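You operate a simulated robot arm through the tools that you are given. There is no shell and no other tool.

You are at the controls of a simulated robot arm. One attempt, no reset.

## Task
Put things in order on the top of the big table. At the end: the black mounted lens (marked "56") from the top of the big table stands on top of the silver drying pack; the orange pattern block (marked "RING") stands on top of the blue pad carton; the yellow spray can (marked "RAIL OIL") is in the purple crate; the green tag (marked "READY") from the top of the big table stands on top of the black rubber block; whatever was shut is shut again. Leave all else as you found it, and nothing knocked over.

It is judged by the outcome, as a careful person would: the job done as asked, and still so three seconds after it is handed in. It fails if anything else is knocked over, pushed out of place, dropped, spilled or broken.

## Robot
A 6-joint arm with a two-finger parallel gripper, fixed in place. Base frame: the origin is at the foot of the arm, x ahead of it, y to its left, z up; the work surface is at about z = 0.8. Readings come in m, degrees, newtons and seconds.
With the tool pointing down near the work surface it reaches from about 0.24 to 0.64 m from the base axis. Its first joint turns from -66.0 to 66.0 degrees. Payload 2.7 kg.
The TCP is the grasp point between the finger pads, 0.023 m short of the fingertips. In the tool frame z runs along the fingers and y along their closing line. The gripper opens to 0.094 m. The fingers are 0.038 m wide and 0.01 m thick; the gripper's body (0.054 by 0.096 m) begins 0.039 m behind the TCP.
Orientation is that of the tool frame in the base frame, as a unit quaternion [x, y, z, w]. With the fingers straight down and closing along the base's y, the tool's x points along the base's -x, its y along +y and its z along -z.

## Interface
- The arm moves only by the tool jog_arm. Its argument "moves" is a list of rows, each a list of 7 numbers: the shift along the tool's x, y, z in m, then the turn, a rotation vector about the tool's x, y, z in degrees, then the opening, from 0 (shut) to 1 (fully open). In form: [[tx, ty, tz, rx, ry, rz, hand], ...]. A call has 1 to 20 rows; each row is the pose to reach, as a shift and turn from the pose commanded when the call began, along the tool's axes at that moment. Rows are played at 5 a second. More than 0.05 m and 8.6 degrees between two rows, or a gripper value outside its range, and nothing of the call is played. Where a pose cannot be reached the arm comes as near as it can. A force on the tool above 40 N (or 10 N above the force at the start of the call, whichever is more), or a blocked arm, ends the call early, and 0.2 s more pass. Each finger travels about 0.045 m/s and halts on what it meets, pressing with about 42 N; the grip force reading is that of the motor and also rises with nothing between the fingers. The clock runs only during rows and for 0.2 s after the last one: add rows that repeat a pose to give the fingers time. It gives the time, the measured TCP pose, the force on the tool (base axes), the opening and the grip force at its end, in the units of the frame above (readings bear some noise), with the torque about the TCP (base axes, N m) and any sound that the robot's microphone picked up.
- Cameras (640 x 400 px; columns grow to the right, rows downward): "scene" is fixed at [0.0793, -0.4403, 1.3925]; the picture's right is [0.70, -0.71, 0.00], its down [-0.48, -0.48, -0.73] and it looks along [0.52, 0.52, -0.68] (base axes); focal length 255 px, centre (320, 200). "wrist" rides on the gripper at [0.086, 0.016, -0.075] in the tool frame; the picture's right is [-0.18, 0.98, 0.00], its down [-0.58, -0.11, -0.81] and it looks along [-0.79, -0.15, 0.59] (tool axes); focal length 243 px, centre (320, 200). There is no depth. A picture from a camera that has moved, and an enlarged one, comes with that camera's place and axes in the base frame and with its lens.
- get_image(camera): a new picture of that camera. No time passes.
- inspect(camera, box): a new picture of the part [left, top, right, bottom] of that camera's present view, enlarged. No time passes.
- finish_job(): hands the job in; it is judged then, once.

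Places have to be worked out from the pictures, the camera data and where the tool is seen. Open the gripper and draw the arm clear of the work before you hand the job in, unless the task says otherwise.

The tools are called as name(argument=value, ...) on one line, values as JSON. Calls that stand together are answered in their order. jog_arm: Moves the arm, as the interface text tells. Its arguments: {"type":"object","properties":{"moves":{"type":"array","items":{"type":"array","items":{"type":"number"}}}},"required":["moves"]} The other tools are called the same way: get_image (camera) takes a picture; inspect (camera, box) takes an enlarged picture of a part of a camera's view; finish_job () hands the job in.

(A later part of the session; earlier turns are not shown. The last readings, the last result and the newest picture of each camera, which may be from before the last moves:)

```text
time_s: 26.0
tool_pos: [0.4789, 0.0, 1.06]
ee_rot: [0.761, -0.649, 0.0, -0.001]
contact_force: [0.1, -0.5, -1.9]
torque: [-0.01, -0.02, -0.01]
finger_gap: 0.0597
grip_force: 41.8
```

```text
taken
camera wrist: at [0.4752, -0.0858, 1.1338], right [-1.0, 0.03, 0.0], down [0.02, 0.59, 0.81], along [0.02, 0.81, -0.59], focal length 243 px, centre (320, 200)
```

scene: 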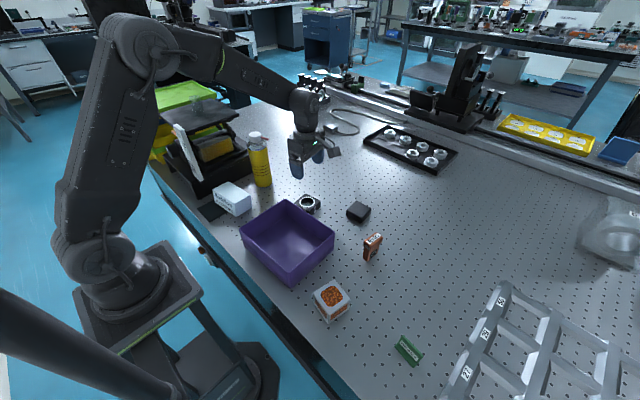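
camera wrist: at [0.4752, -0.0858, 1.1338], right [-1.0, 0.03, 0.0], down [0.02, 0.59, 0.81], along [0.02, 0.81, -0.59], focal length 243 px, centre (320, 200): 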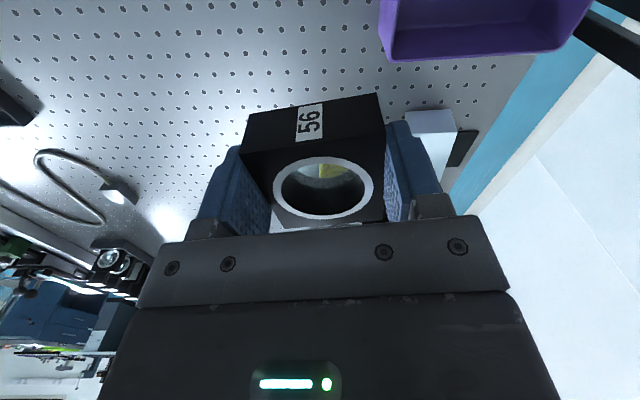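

Still held firmly. Now I carry it over toward the pack at z ≈ 1.08, turning to yaw −43° (17 gentle rows).

jog_arm(moves=[[0.008, 0.007, -0.002, 0, 0, 6, 0.2], [0.02, 0.019, -0.004, 0, 0, 14, 0.2], [0.034, 0.032, -0.006, 0, 0, 22, 0.2], [0.048, 0.045, -0.008, 0, 0, 30, 0.2], [0.062, 0.059, -0.01, 0, 0, 38, 0.2], [0.076, 0.072, -0.012, 0, 0, 46, 0.2], [0.09, 0.086, -0.014, 0, 0, 54, 0.2], [0.104, 0.099, -0.016, 0, 0, 62, 0.2], [0.118, 0.113, -0.018, 0, 0, 70, 0.2], [0.132, 0.127, -0.02, 0, 0, 78, 0.2], [0.146, 0.14, -0.02, 0, 0, 86, 0.2], [0.16, 0.153, -0.02, 0, 0, 94, 0.2], [0.174, 0.167, -0.02, 0, 0, 102, 0.2], [0.188, 0.18, -0.02, 0, 0, 110, 0.2], [0.202, 0.194, -0.02, 0, 0, 118, 0.2], [0.215, 0.206, -0.02, 0, 0, 126, 0.2], [0.227, 0.217, -0.02, 0, 0, 134, 0.2], [0.2361, 0.2261, -0.02, 0, 0, 142, 0.2], [0.2361, 0.2261, -0.02, 0, 0, 142, 0.2]])

get_image(camera="wrist")

get_image(camera="scene")

```text
time_s: 30.0
tool_pos: [0.2912, -0.2676, 1.0777]
ee_rot: [0.368, 0.93, 0.001, 0.0]
contact_force: [-0.4, 0.2, -1.9]
torque: [0.03, 0.0, -0.02]
finger_gap: 0.0595
grip_force: 42.1
```

```text
taken
camera wrist: at [0.2384, -0.1962, 1.1523], right [0.81, 0.59, 0.0], down [0.35, -0.48, 0.81], along [0.48, -0.65, -0.59], focal length 243 px, centre (320, 200)
```

wrist: 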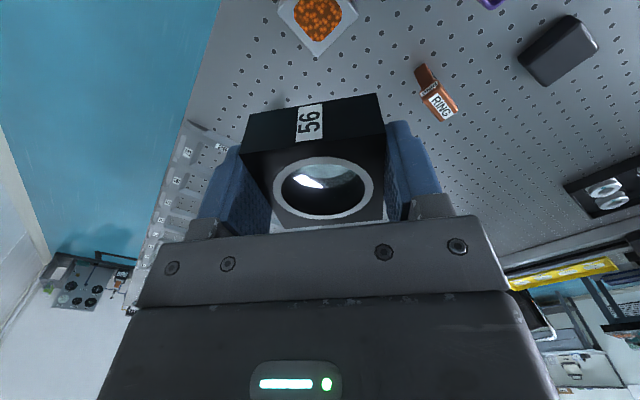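

```text
taken
```

scene: 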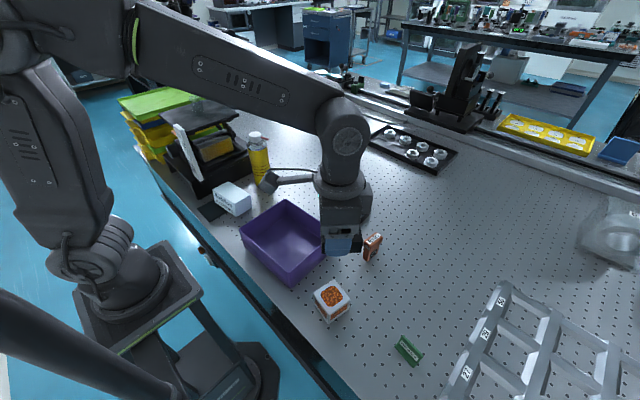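

The lens is above the pack. Now I begin pitching it upright, in steps, at this safe height: first 40°.

jog_arm(moves=[[0, 0, 0, 0, 5, 0, 0.2], [0, 0, 0, 0, 12, 0, 0.2], [0, 0, 0, 0, 19, 0, 0.2], [0, 0, 0, 0, 26, 0, 0.2], [0, 0, 0, 0, 33, 0, 0.2], [0, 0, 0, 0, 40, 0, 0.2], [0, 0, 0, 0, 40, 0, 0.2]])

get_image(camera="scene")

get_image(camera="wrist")

```text
time_s: 31.6
tool_pos: [0.2915, -0.2667, 1.08]
ee_rot: [0.344, 0.874, 0.126, -0.319]
contact_force: [-0.1, 0.3, -2.3]
torque: [0.01, -0.02, 0.0]
finger_gap: 0.0597
grip_force: 41.7
```

```text
taken
```

scene: 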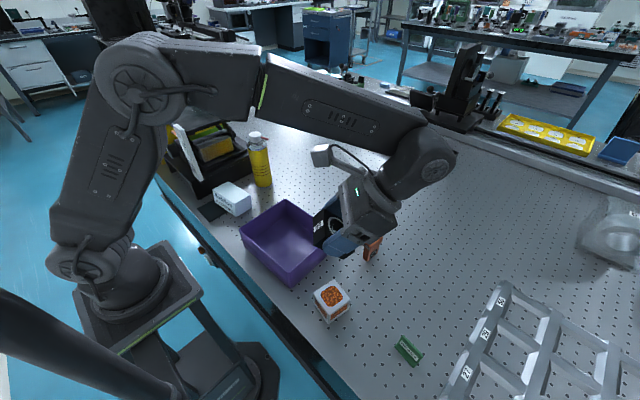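

```text
taken
camera wrist: at [0.2881, -0.2427, 1.1909], right [0.77, 0.62, -0.12], down [0.63, -0.74, 0.24], along [0.06, -0.26, -0.96], focal length 243 px, centre (320, 200)
```

wrist: 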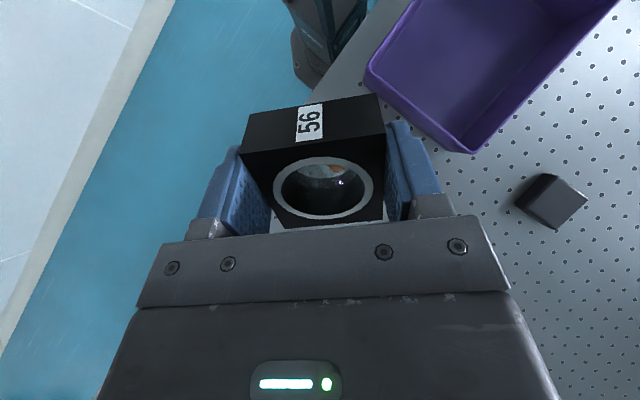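

The inward pitch would bring the camera close to the forearm, so I will instead pitch with a heading toward about 70° (body on the free −y/edge side). First I undo the tilt.

jog_arm(moves=[[0, 0, 0, 0, -6, 0, 0.2], [0, 0, 0, 0, -13, 0, 0.2], [0, 0, 0, 0, -20, 0, 0.2], [0, 0, 0, 0, -27, 0, 0.2], [0, 0, 0, 0, -34, 0, 0.2], [0, 0, 0, 0, -40, 0, 0.2], [0, 0, 0, 0, -40, 0, 0.2]])

jog_arm(moves=[[0, 0, 0, 0, 0, 7, 0.2], [0, 0, 0, 0, 0, 15, 0.2], [0, 0, 0, 0, 0, 23, 0.2], [0, 0, 0, 0, 0, 31, 0.2], [0, 0, 0, 0, 0, 39, 0.2], [0, 0, 0, 0, 0, 47, 0.2], [0, 0, 0, 0, 0, 55, 0.2], [0, 0, 0, 0, 0, 62, 0.2], [0, 0, 0, 0, 0, 67, 0.2], [0, 0, 0, 0, 0, 67, 0.2]])

get_image(camera="scene")

```text
time_s: 33.2
tool_pos: [0.2917, -0.2676, 1.0779]
ee_rot: [0.366, 0.93, 0.001, 0.001]
contact_force: [-0.7, -0.8, -2.0]
torque: [0.01, 0.01, 0.01]
finger_gap: 0.0598
grip_force: 42.2
```

```text
time_s: 35.4
tool_pos: [0.2915, -0.2667, 1.0775]
ee_rot: [0.82, 0.573, 0.0, 0.0]
contact_force: [-0.1, 0.0, -1.8]
torque: [0.01, 0.0, 0.0]
finger_gap: 0.0594
grip_force: 41.9
```

```text
taken
```

scene: 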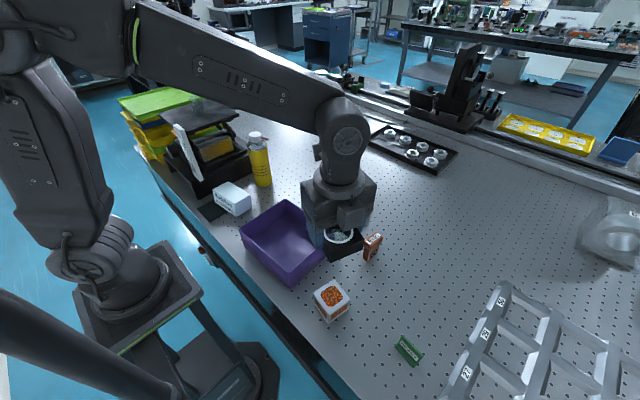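

Yaw −110° reached. Now I pitch 45°, then check.

jog_arm(moves=[[0, 0, 0, 0, 5, 0, 0.2], [0, 0, 0, 0, 12, 0, 0.2], [0, 0, 0, 0, 19, 0, 0.2], [0, 0, 0, 0, 26, 0, 0.2], [0, 0, 0, 0, 33, 0, 0.2], [0, 0, 0, 0, 40, 0, 0.2], [0, 0, 0, 0, 45, 0, 0.2], [0, 0, 0, 0, 45, 0, 0.2]])

get_image(camera="scene")

```text
time_s: 37.2
tool_pos: [0.292, -0.2683, 1.0784]
ee_rot: [0.756, 0.53, 0.315, -0.22]
contact_force: [0.6, 0.1, -1.6]
torque: [-0.02, 0.04, -0.02]
finger_gap: 0.0597
grip_force: 42.3
```

```text
taken
```

scene: 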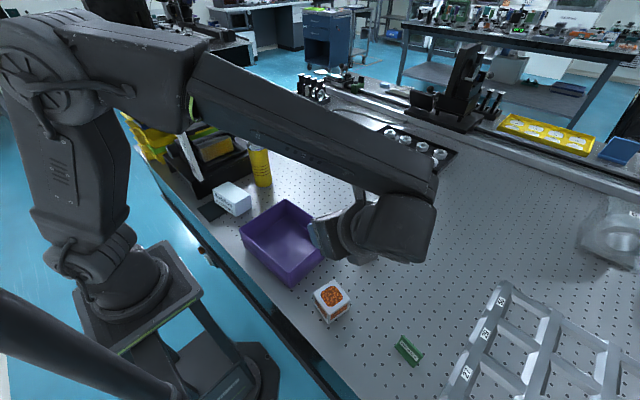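

That works without any contact. I continue to pitch to 90°.

jog_arm(moves=[[0, 0, 0, 0, 5, 0, 0.2], [0, 0, 0, 0, 12, 0, 0.2], [0, 0, 0, 0, 19, 0, 0.2], [0, 0, 0, 0, 26, 0, 0.2], [0, 0, 0, 0, 33, 0, 0.2], [0, 0, 0, 0, 40, 0, 0.2], [0, 0, 0, 0, 45, 0, 0.2], [0, 0, 0, 0, 45, 0, 0.2], [0, 0, 0, 0, 45, 0, 0.2]])

get_image(camera="scene")

get_image(camera="wrist")

```text
time_s: 39.2
tool_pos: [0.3081, -0.2253, 1.0528]
ee_rot: [0.581, 0.405, 0.579, -0.404]
contact_force: [0.9, -0.1, -2.4]
torque: [-0.03, -0.02, -0.02]
finger_gap: 0.0595
grip_force: 41.9
out of reach, approached as far as the arm can: row 6, 7, 8, 9
```

```text
taken
```

scene: 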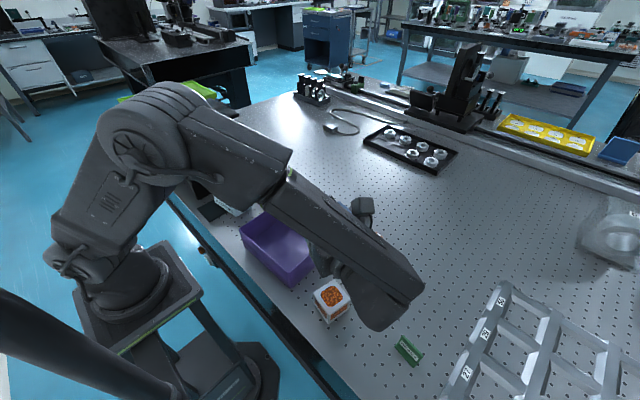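

```text
taken
camera wrist: at [0.2968, -0.2998, 1.1387], right [0.92, -0.34, -0.18], down [-0.38, -0.72, -0.58], along [0.07, 0.6, -0.79], focal length 243 px, centre (320, 200)
```

wrist: 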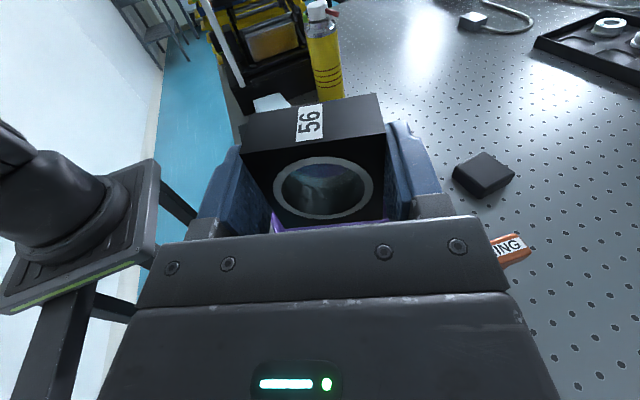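

Orientation 90° was reached but the position drifted because of a joint limit at this height. I back off to 80° pitch, which should be reachable, and check the pose.

jog_arm(moves=[[0, 0, 0, 0, -5, 0, 0.2], [0, 0, 0, 0, -10, 0, 0.2], [0, 0, 0, 0, -13, 0, 0.2], [0, 0, 0, 0, -13, 0, 0.2], [0, 0, 0, 0, -13, 0, 0.2]])

```text
time_s: 40.4
tool_pos: [0.3095, -0.2267, 1.0531]
ee_rot: [0.641, 0.448, 0.511, -0.357]
contact_force: [0.0, -0.3, -2.2]
torque: [0.01, 0.01, 0.0]
finger_gap: 0.0597
grip_force: 42.2
```

Pitch is now 77° and position (0.3095, −0.2267, 1.053). I move down toward the pack: TCP (0.2865, −0.2826, 0.95).

jog_arm(moves=[[-0.025, -0.0005, -0.008, 0, 0, 0, 0.2], [-0.055, -0.001, -0.017, 0, 0, 0, 0.2], [-0.085, -0.002, -0.027, 0, 0, 0, 0.2], [-0.105, -0.0025, -0.033, 0, 0, 0, 0.2], [-0.114, -0.0025, -0.0357, 0, 0, 0, 0.2], [-0.114, -0.0025, -0.0357, 0, 0, 0, 0.2]])

get_image(camera="scene")

get_image(camera="wrist")

```text
time_s: 41.8
tool_pos: [0.2856, -0.2837, 0.9489]
ee_rot: [0.641, 0.449, 0.511, -0.357]
contact_force: [0.3, -0.2, -2.7]
torque: [-0.03, -0.03, -0.02]
finger_gap: 0.0597
grip_force: 42.2
```

```text
taken
```

scene: 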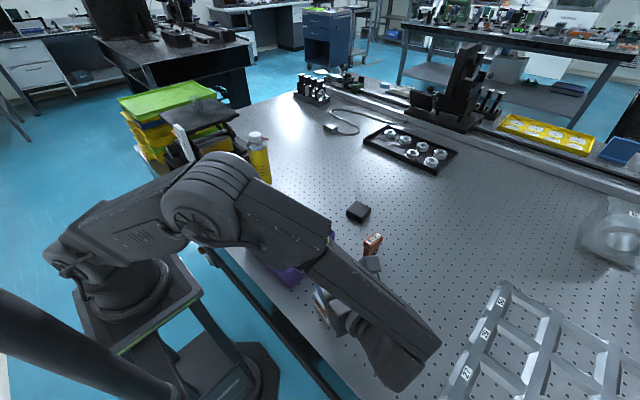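

```text
taken
camera wrist: at [0.2826, -0.3377, 1.049], right [0.91, -0.37, -0.18], down [-0.42, -0.82, -0.39], along [0.0, 0.43, -0.9], focal length 243 px, centre (320, 200)
```

wrist: 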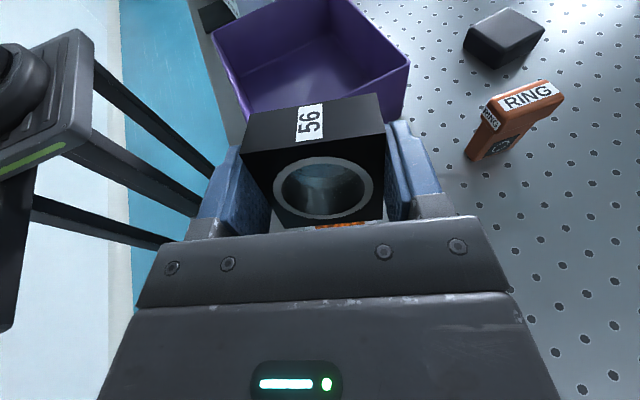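

I raise the pitch to about 88° here, where the joint geometry is better, to make the lens truly upright.

jog_arm(moves=[[0, 0, 0, 0, 4, 0, 0.2], [0, 0, 0, 0, 8, 0, 0.2], [0, 0, 0, 0, 11.5, 0, 0.2], [0, 0, 0, 0, 11.5, 0, 0.2]])

get_image(camera="scene")

get_image(camera="wrist")

```text
time_s: 42.8
tool_pos: [0.2866, -0.2823, 0.9497]
ee_rot: [0.586, 0.411, 0.572, -0.4]
contact_force: [-0.5, 0.0, -2.4]
torque: [-0.07, 0.0, -0.01]
finger_gap: 0.0596
grip_force: 42.1
```

```text
taken
```

scene: 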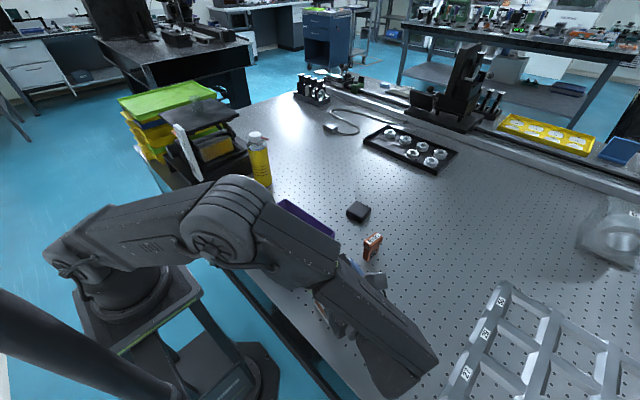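

```text
taken
camera wrist: at [0.2763, -0.3553, 1.0375], right [0.92, -0.34, -0.18], down [-0.38, -0.73, -0.56], along [0.06, 0.59, -0.81], focal length 243 px, centre (320, 200)
```

wrist: 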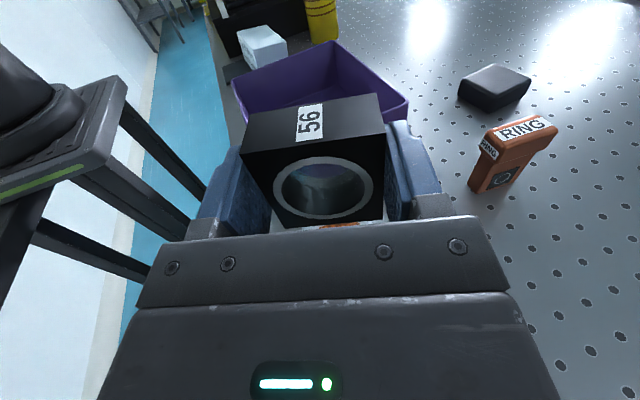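

Pitch is 88.6°. I lower straight down in small steps toward the pack top (expected contact near TCP z ≈ 0.884).

jog_arm(moves=[[-0.015, 0, 0.0004, 0, 0, 0, 0.2], [-0.03, 0, 0.0008, 0, 0, 0, 0.2], [-0.045, 0, 0.0011, 0, 0, 0, 0.2], [-0.052, 0, 0.0013, 0, 0, 0, 0.2], [-0.056, 0, 0.0014, 0, 0, 0, 0.2], [-0.056, 0, 0.0014, 0, 0, 0, 0.2]])

get_image(camera="wrist")

inspect(camera="scene", box=[270, 220, 450, 370])

```text
time_s: 44.2
tool_pos: [0.2847, -0.2829, 0.8922]
ee_rot: [0.586, 0.411, 0.572, -0.401]
contact_force: [-0.7, 0.0, -2.6]
torque: [-0.01, 0.02, -0.02]
finger_gap: 0.0595
grip_force: 42.5
```

```text
taken
camera wrist: at [0.2749, -0.3558, 0.9805], right [0.92, -0.34, -0.18], down [-0.38, -0.73, -0.56], along [0.06, 0.59, -0.81], focal length 243 px, centre (320, 200)
```

wrist: 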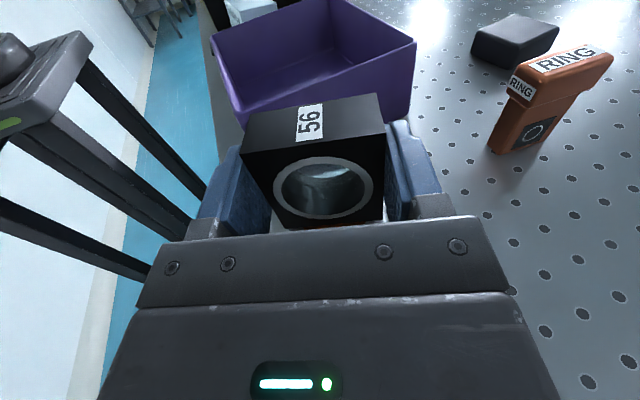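

```text
2.67 times, centred on (360, 295) of scene
camera zoom: at [0.0793, -0.4403, 1.3924], right [0.7, -0.71, 0.0], down [-0.48, -0.48, -0.73], along [0.52, 0.52, -0.68], focal length 680 px, centre (213, -53)
```

zoom: 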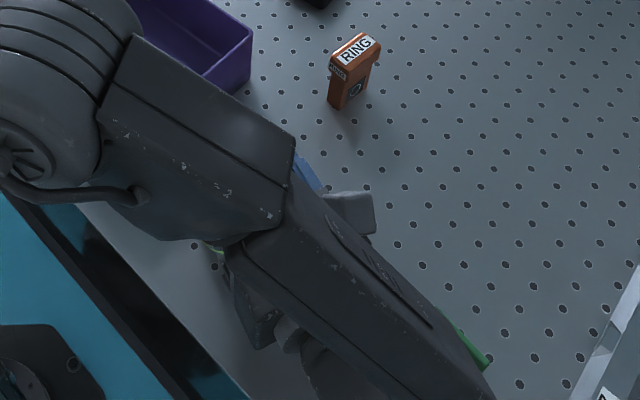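

No contact yet at 0.892. I go down a few more millimetres.

jog_arm(moves=[[-0.003, 0, 0.0001, 0, 0, 0, 0.2], [-0.005, 0, 0.0001, 0, 0, 0, 0.2], [-0.007, 0, 0.0002, 0, 0, 0, 0.2], [-0.007, 0, 0.0002, 0, 0, 0, 0.2]])

```text
time_s: 45.2
tool_pos: [0.2856, -0.283, 0.8883]
ee_rot: [0.584, 0.411, 0.574, -0.401]
contact_force: [-4.4, -6.0, 29.8]
torque: [0.52, 0.15, 0.06]
finger_gap: 0.0597
grip_force: 41.9
```

Contact: 30 N upward at TCP z 0.888, with the torque showing the lens's front lower edge on the pack. I back off about 1.8 mm to unload, then check.

jog_arm(moves=[[0.001, 0, 0, 0, 0, 0, 0.2], [0.0018, 0, 0, 0, 0.5, 0, 0.2], [0.0018, 0, 0, 0, 0.5, 0, 0.2]])

```text
time_s: 46.0
tool_pos: [0.2848, -0.2823, 0.8868]
ee_rot: [0.584, 0.408, 0.575, -0.402]
contact_force: [-2.5, -6.8, 21.7]
torque: [0.07, -0.02, -0.01]
finger_gap: 0.0596
grip_force: 42.0
```

The torque is nearly zero now, so the base is flat on the pack but still pressed at 22 N. I ease up further.

jog_arm(moves=[[0.001, 0, 0, 0, 0, 0, 0.2], [0.0015, 0, 0, 0, 0, 0, 0.2], [0.0015, 0, 0, 0, 0, 0, 0.2]])

```text
time_s: 46.8
tool_pos: [0.2856, -0.2822, 0.8883]
ee_rot: [0.583, 0.409, 0.574, -0.404]
contact_force: [-0.3, 0.2, 2.7]
torque: [0.02, -0.11, 0.03]
finger_gap: 0.0595
grip_force: 41.7
```

Load is now about 3 N, so the lens is resting on the pack. I open the gripper gently and look before retreating.

jog_arm(moves=[[0, 0, 0, 0, 0, 0, 0.64], [0, 0, 0, 0, 0, 0, 0.68], [0, 0, 0, 0, 0, 0, 0.74], [0, 0, 0, 0, 0, 0, 0.82], [0, 0, 0, 0, 0, 0, 0.9], [0, 0, 0, 0, 0, 0, 0.95], [0, 0, 0, 0, 0, 0, 0.95]])

get_image(camera="wrist")

```text
time_s: 48.4
tool_pos: [0.2864, -0.2825, 0.8888]
ee_rot: [0.583, 0.41, 0.574, -0.403]
contact_force: [0.0, 0.2, -0.5]
torque: [0.01, 0.04, -0.01]
finger_gap: 0.0894
grip_force: 0.1
```

```text
taken
camera wrist: at [0.2756, -0.356, 0.9764], right [0.92, -0.34, -0.18], down [-0.38, -0.73, -0.57], along [0.06, 0.59, -0.8], focal length 243 px, centre (320, 200)
```

wrist: 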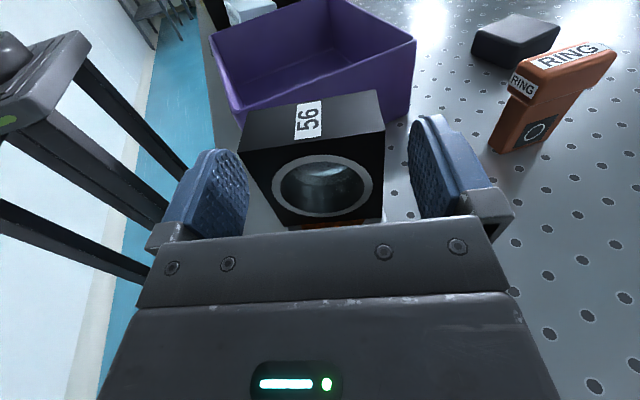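

The lens stands upright on the pack. I raise the gripper straight up to clear it.

jog_arm(moves=[[0.01, 0, -0.0002, 0, 0, 0, 0.95], [0.025, 0, -0.0004, 0, 0, 0, 0.95], [0.045, 0, -0.0007, 0, 0, 0, 0.95], [0.065, 0, -0.001, 0, 0, 0, 0.95], [0.075, 0, -0.0012, 0, 0, 0, 0.95], [0.075, 0, -0.0012, 0, 0, 0, 0.95]])

get_image(camera="wrist")

```text
time_s: 49.8
tool_pos: [0.2862, -0.2771, 0.9629]
ee_rot: [0.586, 0.408, 0.574, -0.4]
contact_force: [0.9, -0.2, 0.5]
torque: [-0.03, -0.01, -0.03]
finger_gap: 0.0895
grip_force: 0.1
out of reach, approached as far as the arm can: row 5, 6
```

```text
taken
camera wrist: at [0.2754, -0.3497, 1.0504], right [0.92, -0.34, -0.18], down [-0.39, -0.73, -0.56], along [0.06, 0.59, -0.8], focal length 243 px, centre (320, 200)
```

wrist: 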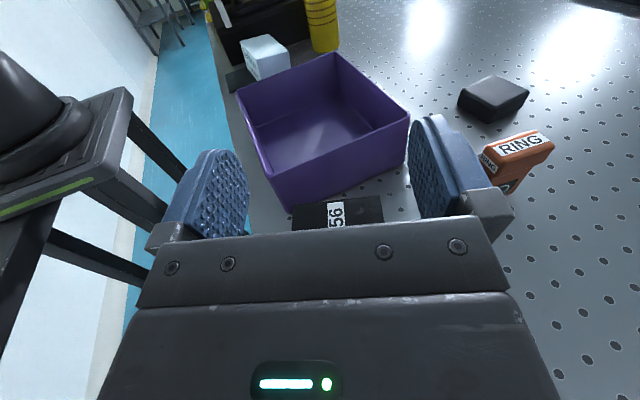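

The lens remains standing. Now I untilt the tool back to vertical while rising to z ≈ 1.06.

jog_arm(moves=[[0.004, 0, 0, 0, -8, 0, 0.95], [0.012, 0, 0, 0, -16, 0, 0.95], [0.022, 0, 0, 0, -24, 0, 1], [0.032, 0, 0, 0, -32, 0, 1], [0.042, 0, 0, 0, -40, 0, 1], [0.052, 0, 0, 0, -48, 0, 1], [0.062, 0, 0, 0, -56, 0, 1], [0.072, 0, 0, 0, -64, 0, 1], [0.082, 0, 0, 0, -72, 0, 1], [0.092, 0, 0, 0, -80, 0, 1], [0.1, 0, 0, 0, -88.9, 0, 1], [0.1, 0, 0, 0, -88.9, 0, 1]])

get_image(camera="scene")

inspect(camera="scene", box=[290, 250, 450, 380])

```text
refused: row 11 steps farther than a row can; nothing moved
```

```text
taken
```

scene: 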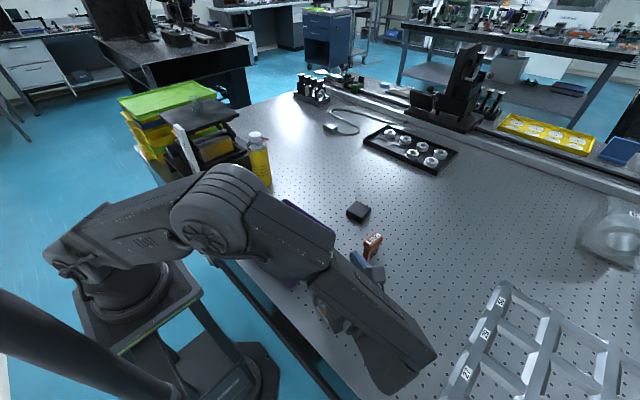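

```text
3.08 times, centred on (370, 315) of scene
camera zoom: at [0.0793, -0.4403, 1.3925], right [0.7, -0.71, 0.0], down [-0.48, -0.48, -0.73], along [0.52, 0.52, -0.68], focal length 784 px, centre (166, -154)
```

zoom: 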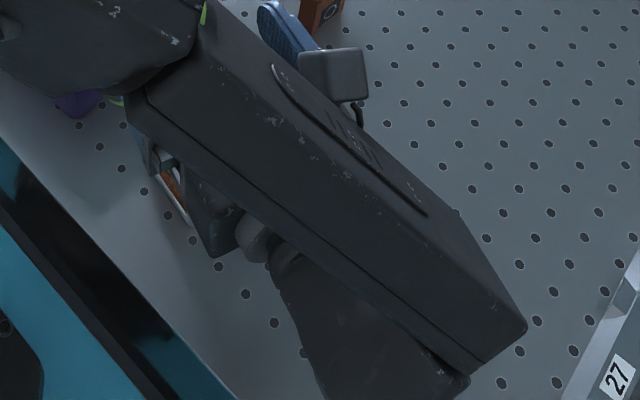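

The row step was too large, so nothing moved. I repeat with 8.2° steps.

jog_arm(moves=[[0.004, 0, 0, 0, -8, 0, 0.95], [0.012, 0, 0, 0, -16, 0, 0.95], [0.022, 0, 0, 0, -24, 0, 1], [0.032, 0, 0, 0, -32, 0, 1], [0.042, 0, 0, 0, -40, 0, 1], [0.052, 0, 0, 0, -48, 0, 1], [0.062, 0, 0, 0, -56, 0, 1], [0.072, 0, 0, 0, -64, 0, 1], [0.082, 0, 0, 0, -72, 0, 1], [0.092, 0, 0, 0, -80, 0, 1], [0.1, 0, 0, 0, -86, 0, 1], [0.1, 0, 0, 0, -88.9, 0, 1], [0.1, 0, 0, 0, -88.9, 0, 1]])

get_image(camera="scene")

inspect(camera="scene", box=[290, 250, 450, 380])

```text
time_s: 52.6
tool_pos: [0.2872, -0.275, 1.0613]
ee_rot: [0.819, 0.573, 0.002, 0.0]
contact_force: [-0.6, -0.3, -0.5]
torque: [0.02, 0.0, 0.0]
finger_gap: 0.0941
grip_force: 0.1
```

```text
taken
```

scene: 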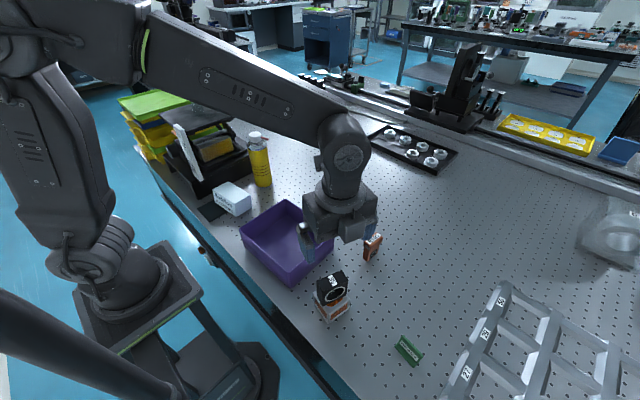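

```text
3.08 times, centred on (370, 315) of scene
camera zoom: at [0.0793, -0.4403, 1.3925], right [0.7, -0.71, 0.0], down [-0.48, -0.48, -0.73], along [0.52, 0.52, -0.68], focal length 784 px, centre (166, -154)
```

zoom: 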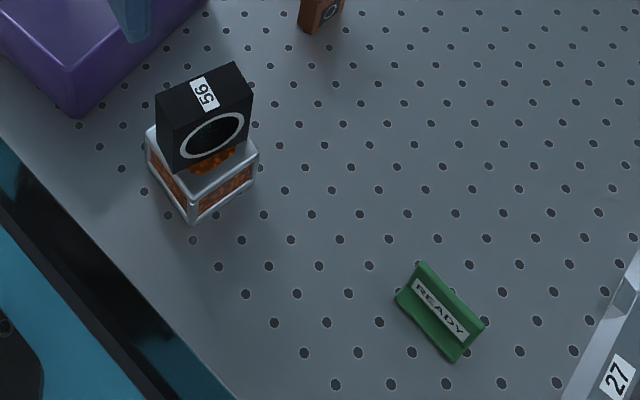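

The lens stands centred on the drying pack, and the pack hasn't moved. Next the tag: I go above it with yaw −97° so the fingers close across its thin panel.

jog_arm(moves=[[-0.02, 0.014, 0.0, 0, 0, -2, 1], [-0.045, 0.031, 0.0, 0, 0, -4, 1], [-0.07, 0.048, 0.0, 0, 0, -6, 1], [-0.095, 0.066, 0.01, 0, 0, -8, 1], [-0.12, 0.083, 0.035, 0, 0, -10, 1], [-0.14, 0.097, 0.065, 0, 0, -12, 1], [-0.1497, 0.1034, 0.091, 0, 0, -13, 1], [-0.1497, 0.1034, 0.091, 0, 0, -13, 1]])

get_image(camera="wrist")

get_image(camera="scene")

```text
time_s: 54.4
tool_pos: [0.3352, -0.4512, 0.9703]
ee_rot: [0.749, 0.663, 0.001, 0.0]
contact_force: [-0.1, -0.8, -0.4]
torque: [0.01, 0.01, -0.02]
finger_gap: 0.094
grip_force: 0.0
```

```text
taken
camera wrist: at [0.3605, -0.3668, 1.0443], right [0.95, -0.3, 0.0], down [-0.18, -0.57, 0.8], along [-0.24, -0.77, -0.59], focal length 243 px, centre (320, 200)
```

wrist: 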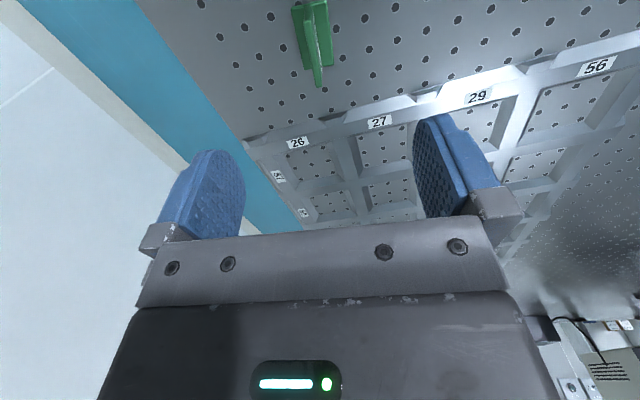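

```text
taken
```

scene: 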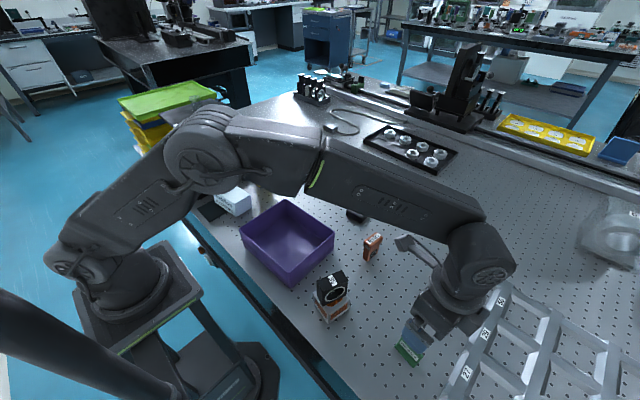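

inspect(camera="wrist", box=[270, 0, 370, 100])

```text
4.00 times, centred on (320, 50) of wrist
camera zoom: at [0.3605, -0.3668, 1.0443], right [0.95, -0.3, 0.0], down [-0.18, -0.57, 0.8], along [-0.24, -0.77, -0.59], focal length 970 px, centre (320, 800)
```

zoom: 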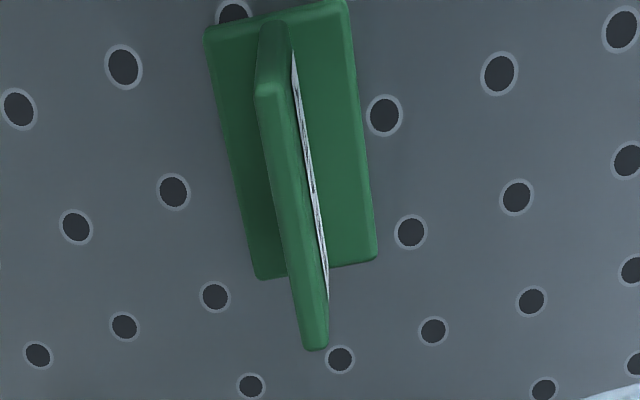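

The tag is at (0.3295, −0.450), upright panel in the middle of its base, long axis at 82°. I descend onto the panel and close.

jog_arm(moves=[[0.0004, -0.0046, 0.03, 0, 0, 1, 1], [0.0004, -0.0046, 0.06, 0, 0, 1, 1], [0.0004, -0.0046, 0.09, 0, 0, 1, 0.8], [0.0004, -0.0046, 0.115, 0, 0, 1, 0.6], [0.0004, -0.0046, 0.128, 0, 0, 1, 0.5], [0.0004, -0.0046, 0.134, 0, 0, 1, 0.4], [0.0004, -0.0046, 0.134, 0, 0, 1, 0.3], [0.0004, -0.0046, 0.134, 0, 0, 1, 0.2], [0.0004, -0.0046, 0.134, 0, 0, 1, 0.1], [0.0004, -0.0046, 0.134, 0, 0, 1, 0], [0.0004, -0.0046, 0.134, 0, 0, 1, 0], [0.0004, -0.0046, 0.134, 0, 0, 1, 0]])

get_image(camera="wrist")

```text
time_s: 57.0
tool_pos: [0.3293, -0.4501, 0.8369]
ee_rot: [0.755, 0.656, 0.002, 0.0]
contact_force: [0.1, -0.3, 0.9]
torque: [0.01, -0.01, 0.0]
finger_gap: 0.0047
grip_force: 42.4
```

```text
taken
camera wrist: at [0.3566, -0.3651, 0.9115], right [0.95, -0.32, 0.0], down [-0.19, -0.56, 0.8], along [-0.26, -0.76, -0.59], focal length 243 px, centre (320, 200)
```

wrist: 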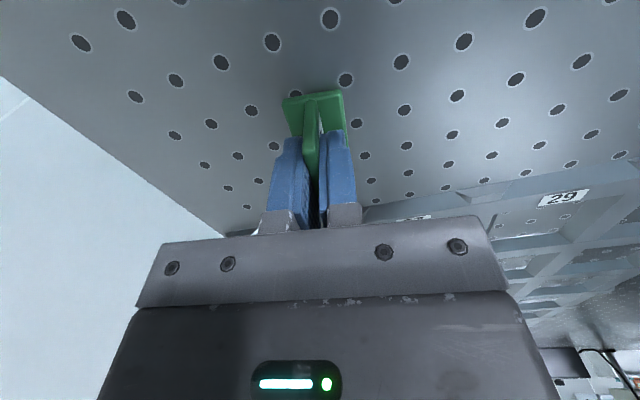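

The panel is pinched (4.7 mm). I lift gently and verify.

jog_arm(moves=[[0, 0, -0.004, 0, 0, 0, 0], [0, 0, -0.01, 0, 0, 0, 0], [0, 0, -0.02, 0, 0, 0, 0], [0, 0, -0.035, 0, 0, 0, 0], [0, 0, -0.055, 0, 0, 0, 0], [0, 0, -0.08, 0, 0, 0, 0], [0, 0, -0.105, 0, 0, 0, 0], [0, 0, -0.125, 0, 0, 0, 0], [0, 0, -0.134, 0, 0, 0, 0], [0, 0, -0.134, 0, 0, 0, 0]])

get_image(camera="wrist")

```text
time_s: 59.2
tool_pos: [0.3276, -0.4501, 0.9724]
ee_rot: [0.754, 0.657, 0.001, -0.001]
contact_force: [-0.1, 0.4, 0.0]
torque: [0.0, -0.02, 0.03]
finger_gap: 0.0048
grip_force: 42.1
```

```text
taken
camera wrist: at [0.3561, -0.3656, 1.0464], right [0.95, -0.32, 0.0], down [-0.19, -0.56, 0.8], along [-0.26, -0.76, -0.59], focal length 243 px, centre (320, 200)
```

wrist: 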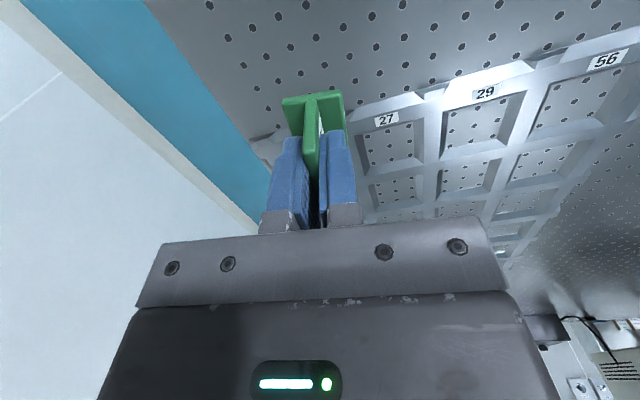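

The tag is held level. I carry it over to above the black rubber block, turning 12.5° to align with it.

jog_arm(moves=[[0.015, 0.008, -0.005, 0, 0, -0.5, 0], [0.042, 0.023, -0.01, 0, 0, -2, 0], [0.075, 0.042, -0.01, 0, 0, -3.5, 0], [0.11, 0.061, -0.01, 0, 0, -5, 0], [0.145, 0.081, -0.01, 0, 0, -6.5, 0], [0.18, 0.1, -0.01, 0, 0, -8, 0], [0.215, 0.12, -0.01, 0, 0, -9.5, 0], [0.25, 0.14, -0.01, 0, 0, -11, 0], [0.285, 0.159, -0.01, 0, 0, -12.5, 0], [0.318, 0.177, -0.01, 0, 0, -12.5, 0], [0.34, 0.19, -0.01, 0, 0, -12.5, 0], [0.3513, 0.1961, -0.01, 0, 0, -12.5, 0], [0.3513, 0.1961, -0.01, 0, 0, -12.5, 0]])

get_image(camera="wrist")

inspect(camera="scene", box=[310, 130, 430, 230])

```text
time_s: 62.0
tool_pos: [0.5721, -0.1291, 0.9827]
ee_rot: [0.678, 0.735, 0.002, -0.001]
contact_force: [0.0, 0.5, -0.2]
torque: [0.01, -0.05, 0.0]
finger_gap: 0.0049
grip_force: 41.8
```

```text
taken
camera wrist: at [0.58, -0.0406, 1.0578], right [0.99, -0.11, 0.0], down [-0.06, -0.59, 0.8], along [-0.09, -0.8, -0.59], focal length 243 px, centre (320, 200)
```

wrist: 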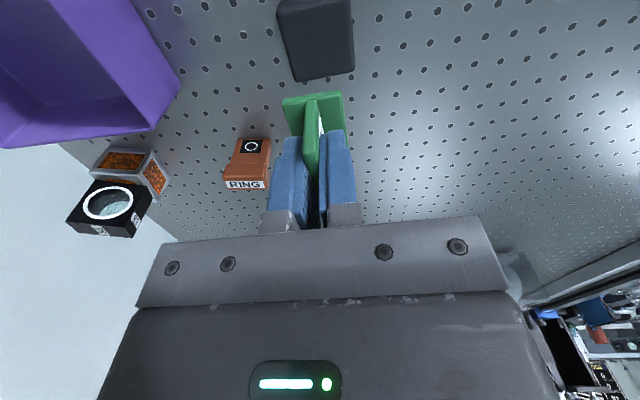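

```text
4.00 times, centred on (370, 180) of scene
camera zoom: at [0.0793, -0.4403, 1.3925], right [0.7, -0.71, 0.0], down [-0.48, -0.48, -0.73], along [0.52, 0.52, -0.68], focal length 1020 px, centre (120, 280)
```

zoom: 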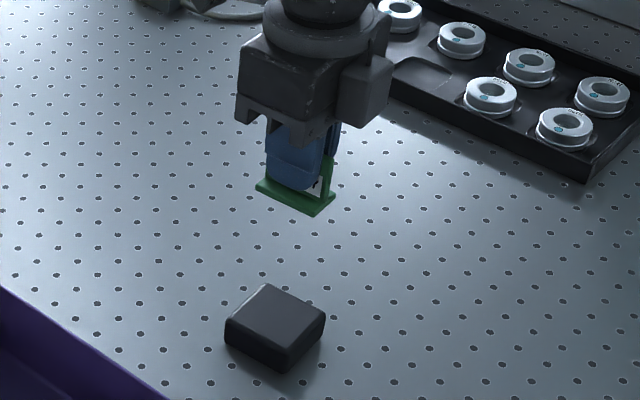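

I check the block's position from here before lowering.

inspect(camera="wrist", box=[260, 0, 380, 110])

```text
3.64 times, centred on (320, 55) of wrist
camera zoom: at [0.58, -0.0406, 1.0578], right [0.99, -0.11, 0.0], down [-0.06, -0.59, 0.8], along [-0.09, -0.8, -0.59], focal length 882 px, centre (320, 727)
```

zoom: 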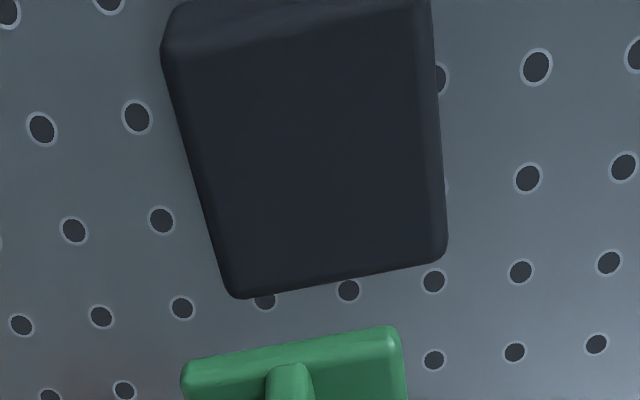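

Block centre refined to (0.570, −0.131). I lower the tag to just above the block top.

jog_arm(moves=[[-0.002, -0.0017, 0.03, 0, 0, 0, 0], [-0.002, -0.0017, 0.06, 0, 0, 0, 0], [-0.002, -0.0017, 0.085, 0, 0, 0, 0], [-0.002, -0.0017, 0.103, 0, 0, 0, 0], [-0.002, -0.0017, 0.11, 0, 0, 0, 0], [-0.002, -0.0017, 0.114, 0, 0, 0, 0], [-0.002, -0.0017, 0.114, 0, 0, 0, 0]])

inspect(camera="scene", box=[310, 150, 410, 240])

```text
time_s: 63.6
tool_pos: [0.5705, -0.1312, 0.8682]
ee_rot: [0.678, 0.735, 0.002, 0.0]
contact_force: [-0.1, -0.5, -1.3]
torque: [0.0, -0.01, 0.0]
finger_gap: 0.0045
grip_force: 41.9
```

```text
4.44 times, centred on (360, 195) of scene
camera zoom: at [0.0793, -0.4403, 1.3925], right [0.7, -0.71, 0.0], down [-0.48, -0.48, -0.73], along [0.52, 0.52, -0.68], focal length 1133 px, centre (142, 222)
```

zoom: 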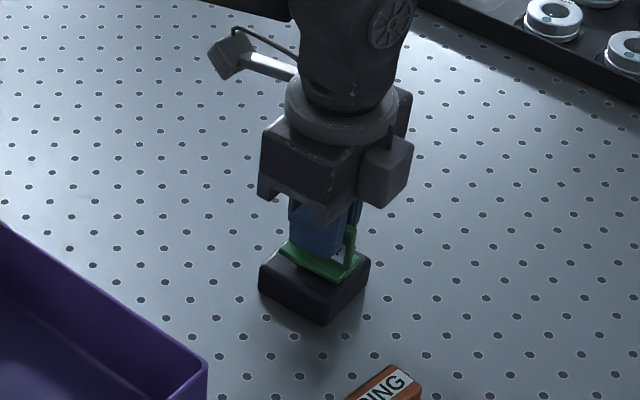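

The tag is well centred, a few millimetres above the block. I lower in 2 mm steps until contact.

jog_arm(moves=[[0, 0, 0.0015, 0, 0, 0, 0], [0, 0, 0.003, 0, 0, 0, 0], [0, 0, 0.0045, 0, 0, 0, 0], [0, 0, 0.0045, 0, 0, 0, 0]])

```text
time_s: 64.6
tool_pos: [0.5699, -0.1313, 0.8657]
ee_rot: [0.679, 0.734, 0.001, -0.001]
contact_force: [-3.0, 1.0, 5.9]
torque: [0.03, 0.07, 0.01]
finger_gap: 0.0049
grip_force: 41.9
```

Light contact (6 N). I release slowly and then rise.

jog_arm(moves=[[0, 0, -0.0005, 0, 0, 0, 0.05], [0, 0, -0.0005, 0, 0, 0, 0.1], [0, 0, -0.0005, 0, 0, 0, 0.2], [0, 0, -0.0005, 0, 0, 0, 0.3], [0, 0, -0.0005, 0, 0, 0, 0.4], [0, 0, -0.0005, 0, 0, 0, 0.4]])

get_image(camera="wrist")

```text
time_s: 66.0
tool_pos: [0.5707, -0.1305, 0.8642]
ee_rot: [0.679, 0.734, 0.001, -0.001]
contact_force: [-0.2, -0.7, 0.0]
torque: [0.01, -0.01, -0.03]
finger_gap: 0.0377
grip_force: 0.1
```

```text
taken
camera wrist: at [0.5788, -0.0421, 0.9389], right [0.99, -0.11, 0.0], down [-0.06, -0.59, 0.8], along [-0.08, -0.8, -0.59], focal length 243 px, centre (320, 200)
```

wrist: 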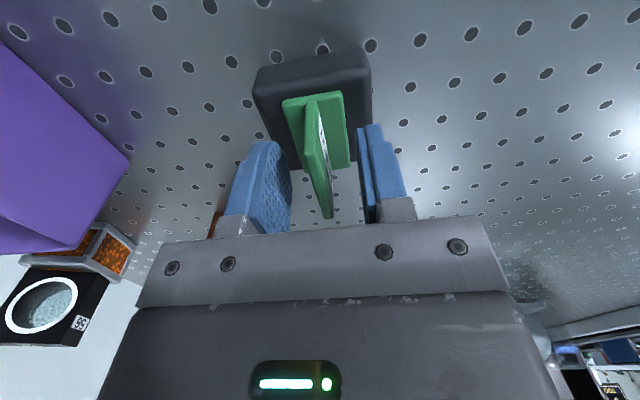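

The tag stands on the block. I rise clear, then turn and move above the ring block.

jog_arm(moves=[[0, 0, -0.01, 0, 0, 0, 0.4], [0, 0, -0.03, 0, 0, 0, 0.4], [0, 0, -0.06, 0, 0, 0, 0.5], [0, 0, -0.095, 0, 0, 0, 0.7], [0, 0, -0.13, 0, 0, 0, 0.8], [-0.01, -0.01, -0.15, 0, 0, -8, 0.8], [-0.022, -0.022, -0.15, 0, 0, -16, 0.8], [-0.034, -0.034, -0.15, 0, 0, -24, 0.8], [-0.046, -0.046, -0.15, 0, 0, -32, 0.8], [-0.058, -0.058, -0.15, 0, 0, -40, 0.8], [-0.07, -0.07, -0.15, 0, 0, -48, 0.8], [-0.082, -0.082, -0.15, 0, 0, -56, 0.8], [-0.094, -0.094, -0.15, 0, 0, -64, 0.8], [-0.102, -0.102, -0.15, 0, 0, -72, 0.8], [-0.1086, -0.11, -0.15, 0, 0, -79.4, 0.8], [-0.1086, -0.11, -0.15, 0, 0, -79.4, 0.8]])

get_image(camera="wrist")

inspect(camera="scene", box=[310, 160, 430, 270])

```text
time_s: 69.4
tool_pos: [0.4681, -0.2487, 1.013]
ee_rot: [0.052, 0.999, 0.001, 0.002]
contact_force: [-0.7, 0.4, 0.0]
torque: [0.03, 0.02, -0.02]
finger_gap: 0.075
grip_force: 0.0
```

```text
taken
camera wrist: at [0.3826, -0.2222, 1.0872], right [0.29, 0.96, 0.0], down [0.57, -0.17, 0.81], along [0.77, -0.23, -0.59], focal length 243 px, centre (320, 200)
```

wrist: 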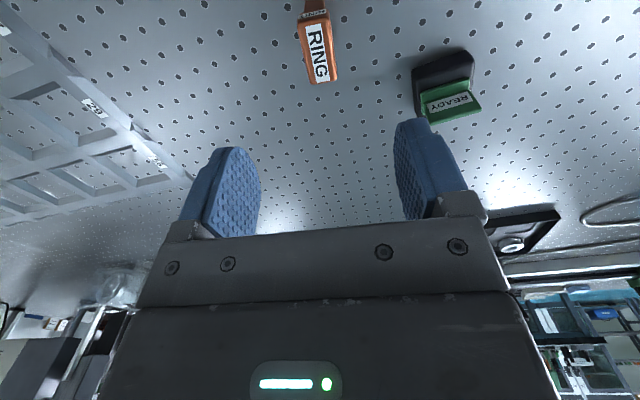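

```text
3.64 times, centred on (370, 215) of scene
camera zoom: at [0.0793, -0.4403, 1.3925], right [0.7, -0.71, 0.0], down [-0.48, -0.48, -0.73], along [0.52, 0.52, -0.68], focal length 927 px, centre (138, 146)
```

zoom: 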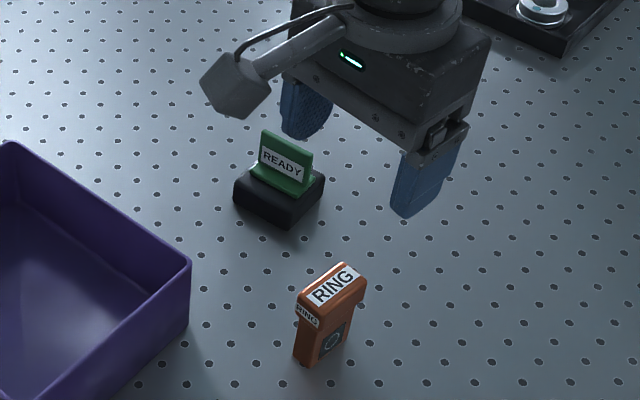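

inspect(camera="wrist", box=[270, 0, 370, 100])

```text
4.00 times, centred on (320, 50) of wrist
camera zoom: at [0.3826, -0.2222, 1.0872], right [0.29, 0.96, 0.0], down [0.57, -0.17, 0.81], along [0.77, -0.23, -0.59], focal length 970 px, centre (320, 800)
```

zoom: 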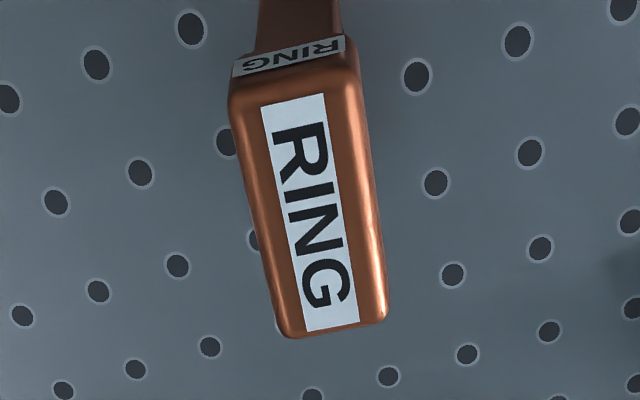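

The ring block's centre is (0.470, −0.249), yaw −6°. I descend to TCP z ≈ 0.860 and close on the head.

jog_arm(moves=[[0, -0.001, 0.03, 0, 0, 0.3, 0.8], [-0.001, -0.001, 0.06, 0, 0, 0.3, 0.8], [-0.001, -0.001, 0.09, 0, 0, 0.3, 0.8], [-0.001, -0.001, 0.12, 0, 0, 0.3, 0.8], [-0.001, -0.001, 0.14, 0, 0, 0.3, 0.8], [-0.001, -0.001, 0.153, 0, 0, 0.3, 0.8], [-0.001, -0.001, 0.153, 0, 0, 0.3, 0.6], [-0.001, -0.001, 0.153, 0, 0, 0.3, 0.45], [-0.001, -0.001, 0.153, 0, 0, 0.3, 0.3], [-0.001, -0.001, 0.153, 0, 0, 0.3, 0.15], [-0.001, -0.001, 0.153, 0, 0, 0.3, 0], [-0.001, -0.001, 0.153, 0, 0, 0.3, 0], [-0.001, -0.001, 0.153, 0, 0, 0.3, 0]])

get_image(camera="wrist")

inspect(camera="scene", box=[310, 190, 430, 290])

```text
time_s: 72.2
tool_pos: [0.4691, -0.2492, 0.8605]
ee_rot: [0.056, 0.998, 0.001, 0.001]
contact_force: [-1.0, 0.7, -0.7]
torque: [0.0, -0.01, 0.0]
finger_gap: 0.0258
grip_force: 42.0
```

```text
taken
camera wrist: at [0.3846, -0.2223, 0.9343], right [0.29, 0.96, 0.0], down [0.56, -0.18, 0.81], along [0.77, -0.23, -0.59], focal length 243 px, centre (320, 200)
```

wrist: 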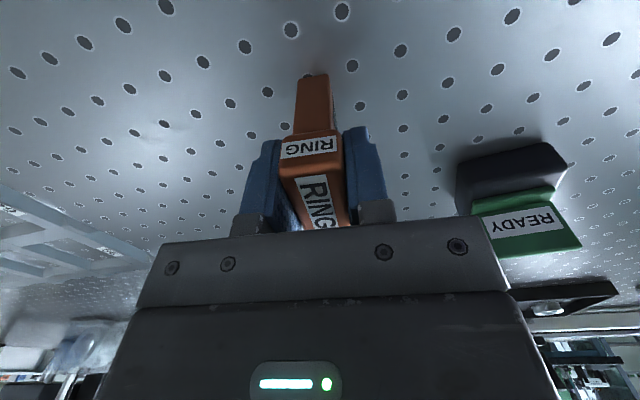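

```text
4.00 times, centred on (370, 240) of scene
camera zoom: at [0.0793, -0.4403, 1.3925], right [0.7, -0.71, 0.0], down [-0.48, -0.48, -0.73], along [0.52, 0.52, -0.68], focal length 1020 px, centre (120, 40)
```

zoom: 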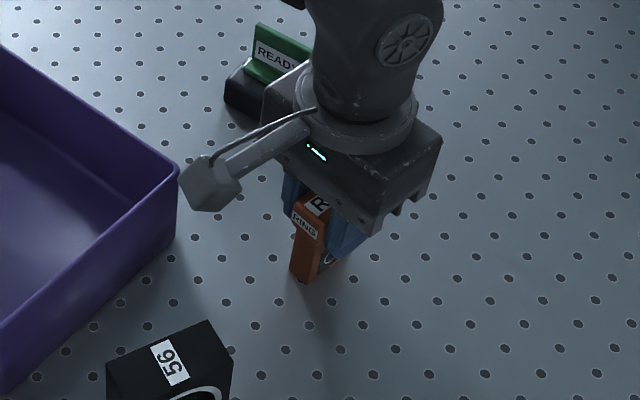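

The head is gripped (25.8 mm). I lift slowly and check for slip.

jog_arm(moves=[[0, 0, -0.003, 0, 0, 0, 0], [0, 0, -0.008, 0, 0, 0, 0], [0, 0, -0.015, 0, 0, 0, 0], [0, 0, -0.025, 0, 0, 0, 0], [0, 0, -0.025, 0, 0, 0, 0], [0, 0, -0.025, 0, 0, 0, 0]])

get_image(camera="wrist")

```text
time_s: 73.6
tool_pos: [0.4686, -0.2478, 0.8859]
ee_rot: [0.056, 0.998, 0.002, 0.001]
contact_force: [-0.8, 0.3, -1.8]
torque: [0.0, 0.0, -0.02]
finger_gap: 0.0255
grip_force: 42.0
```

```text
taken
camera wrist: at [0.3854, -0.2223, 0.9595], right [0.29, 0.96, 0.0], down [0.56, -0.17, 0.81], along [0.77, -0.23, -0.59], focal length 243 px, centre (320, 200)
```

wrist: 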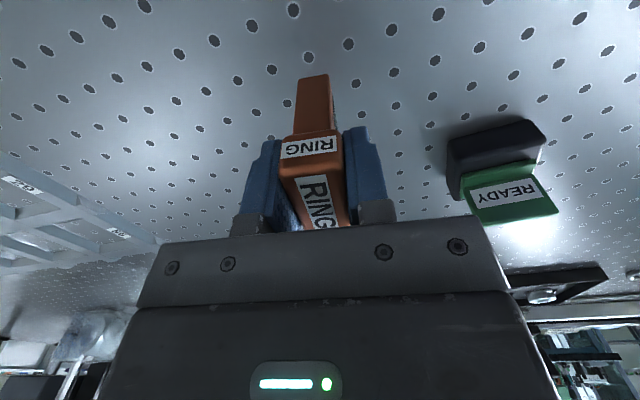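

No slip. I continue lifting to z ≈ 1.05.

jog_arm(moves=[[0, 0, -0.01, 0, 0, 0, 0], [0, 0, -0.03, 0, 0, 0, 0], [0, 0, -0.055, 0, 0, 0, 0], [0, 0, -0.085, 0, 0, 0, 0], [0, 0, -0.115, 0, 0, 0, 0], [0, 0, -0.14, 0, 0, 0, 0], [0, 0, -0.158, 0, 0, 0, 0], [0, 0, -0.164, 0, 0, 0, 0], [0, 0, -0.164, 0, 0, 0, 0]])

get_image(camera="wrist")

```text
time_s: 75.6
tool_pos: [0.4709, -0.2497, 1.0501]
ee_rot: [0.056, 0.998, 0.002, 0.001]
contact_force: [-0.4, -0.2, -1.3]
torque: [-0.01, -0.01, 0.0]
finger_gap: 0.0255
grip_force: 42.6
```

```text
taken
camera wrist: at [0.3852, -0.2235, 1.1239], right [0.29, 0.96, 0.0], down [0.56, -0.17, 0.81], along [0.77, -0.23, -0.59], focal length 243 px, centre (320, 200)
```

wrist: 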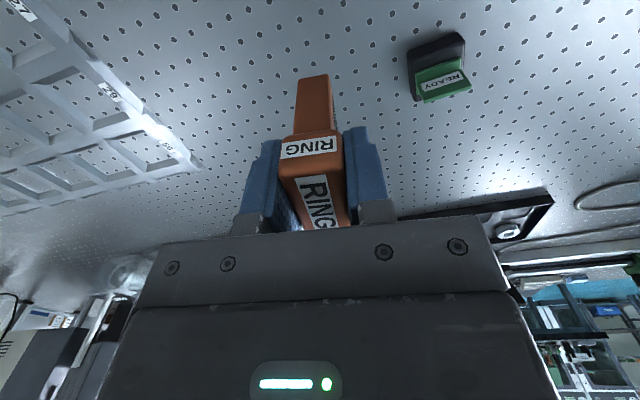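

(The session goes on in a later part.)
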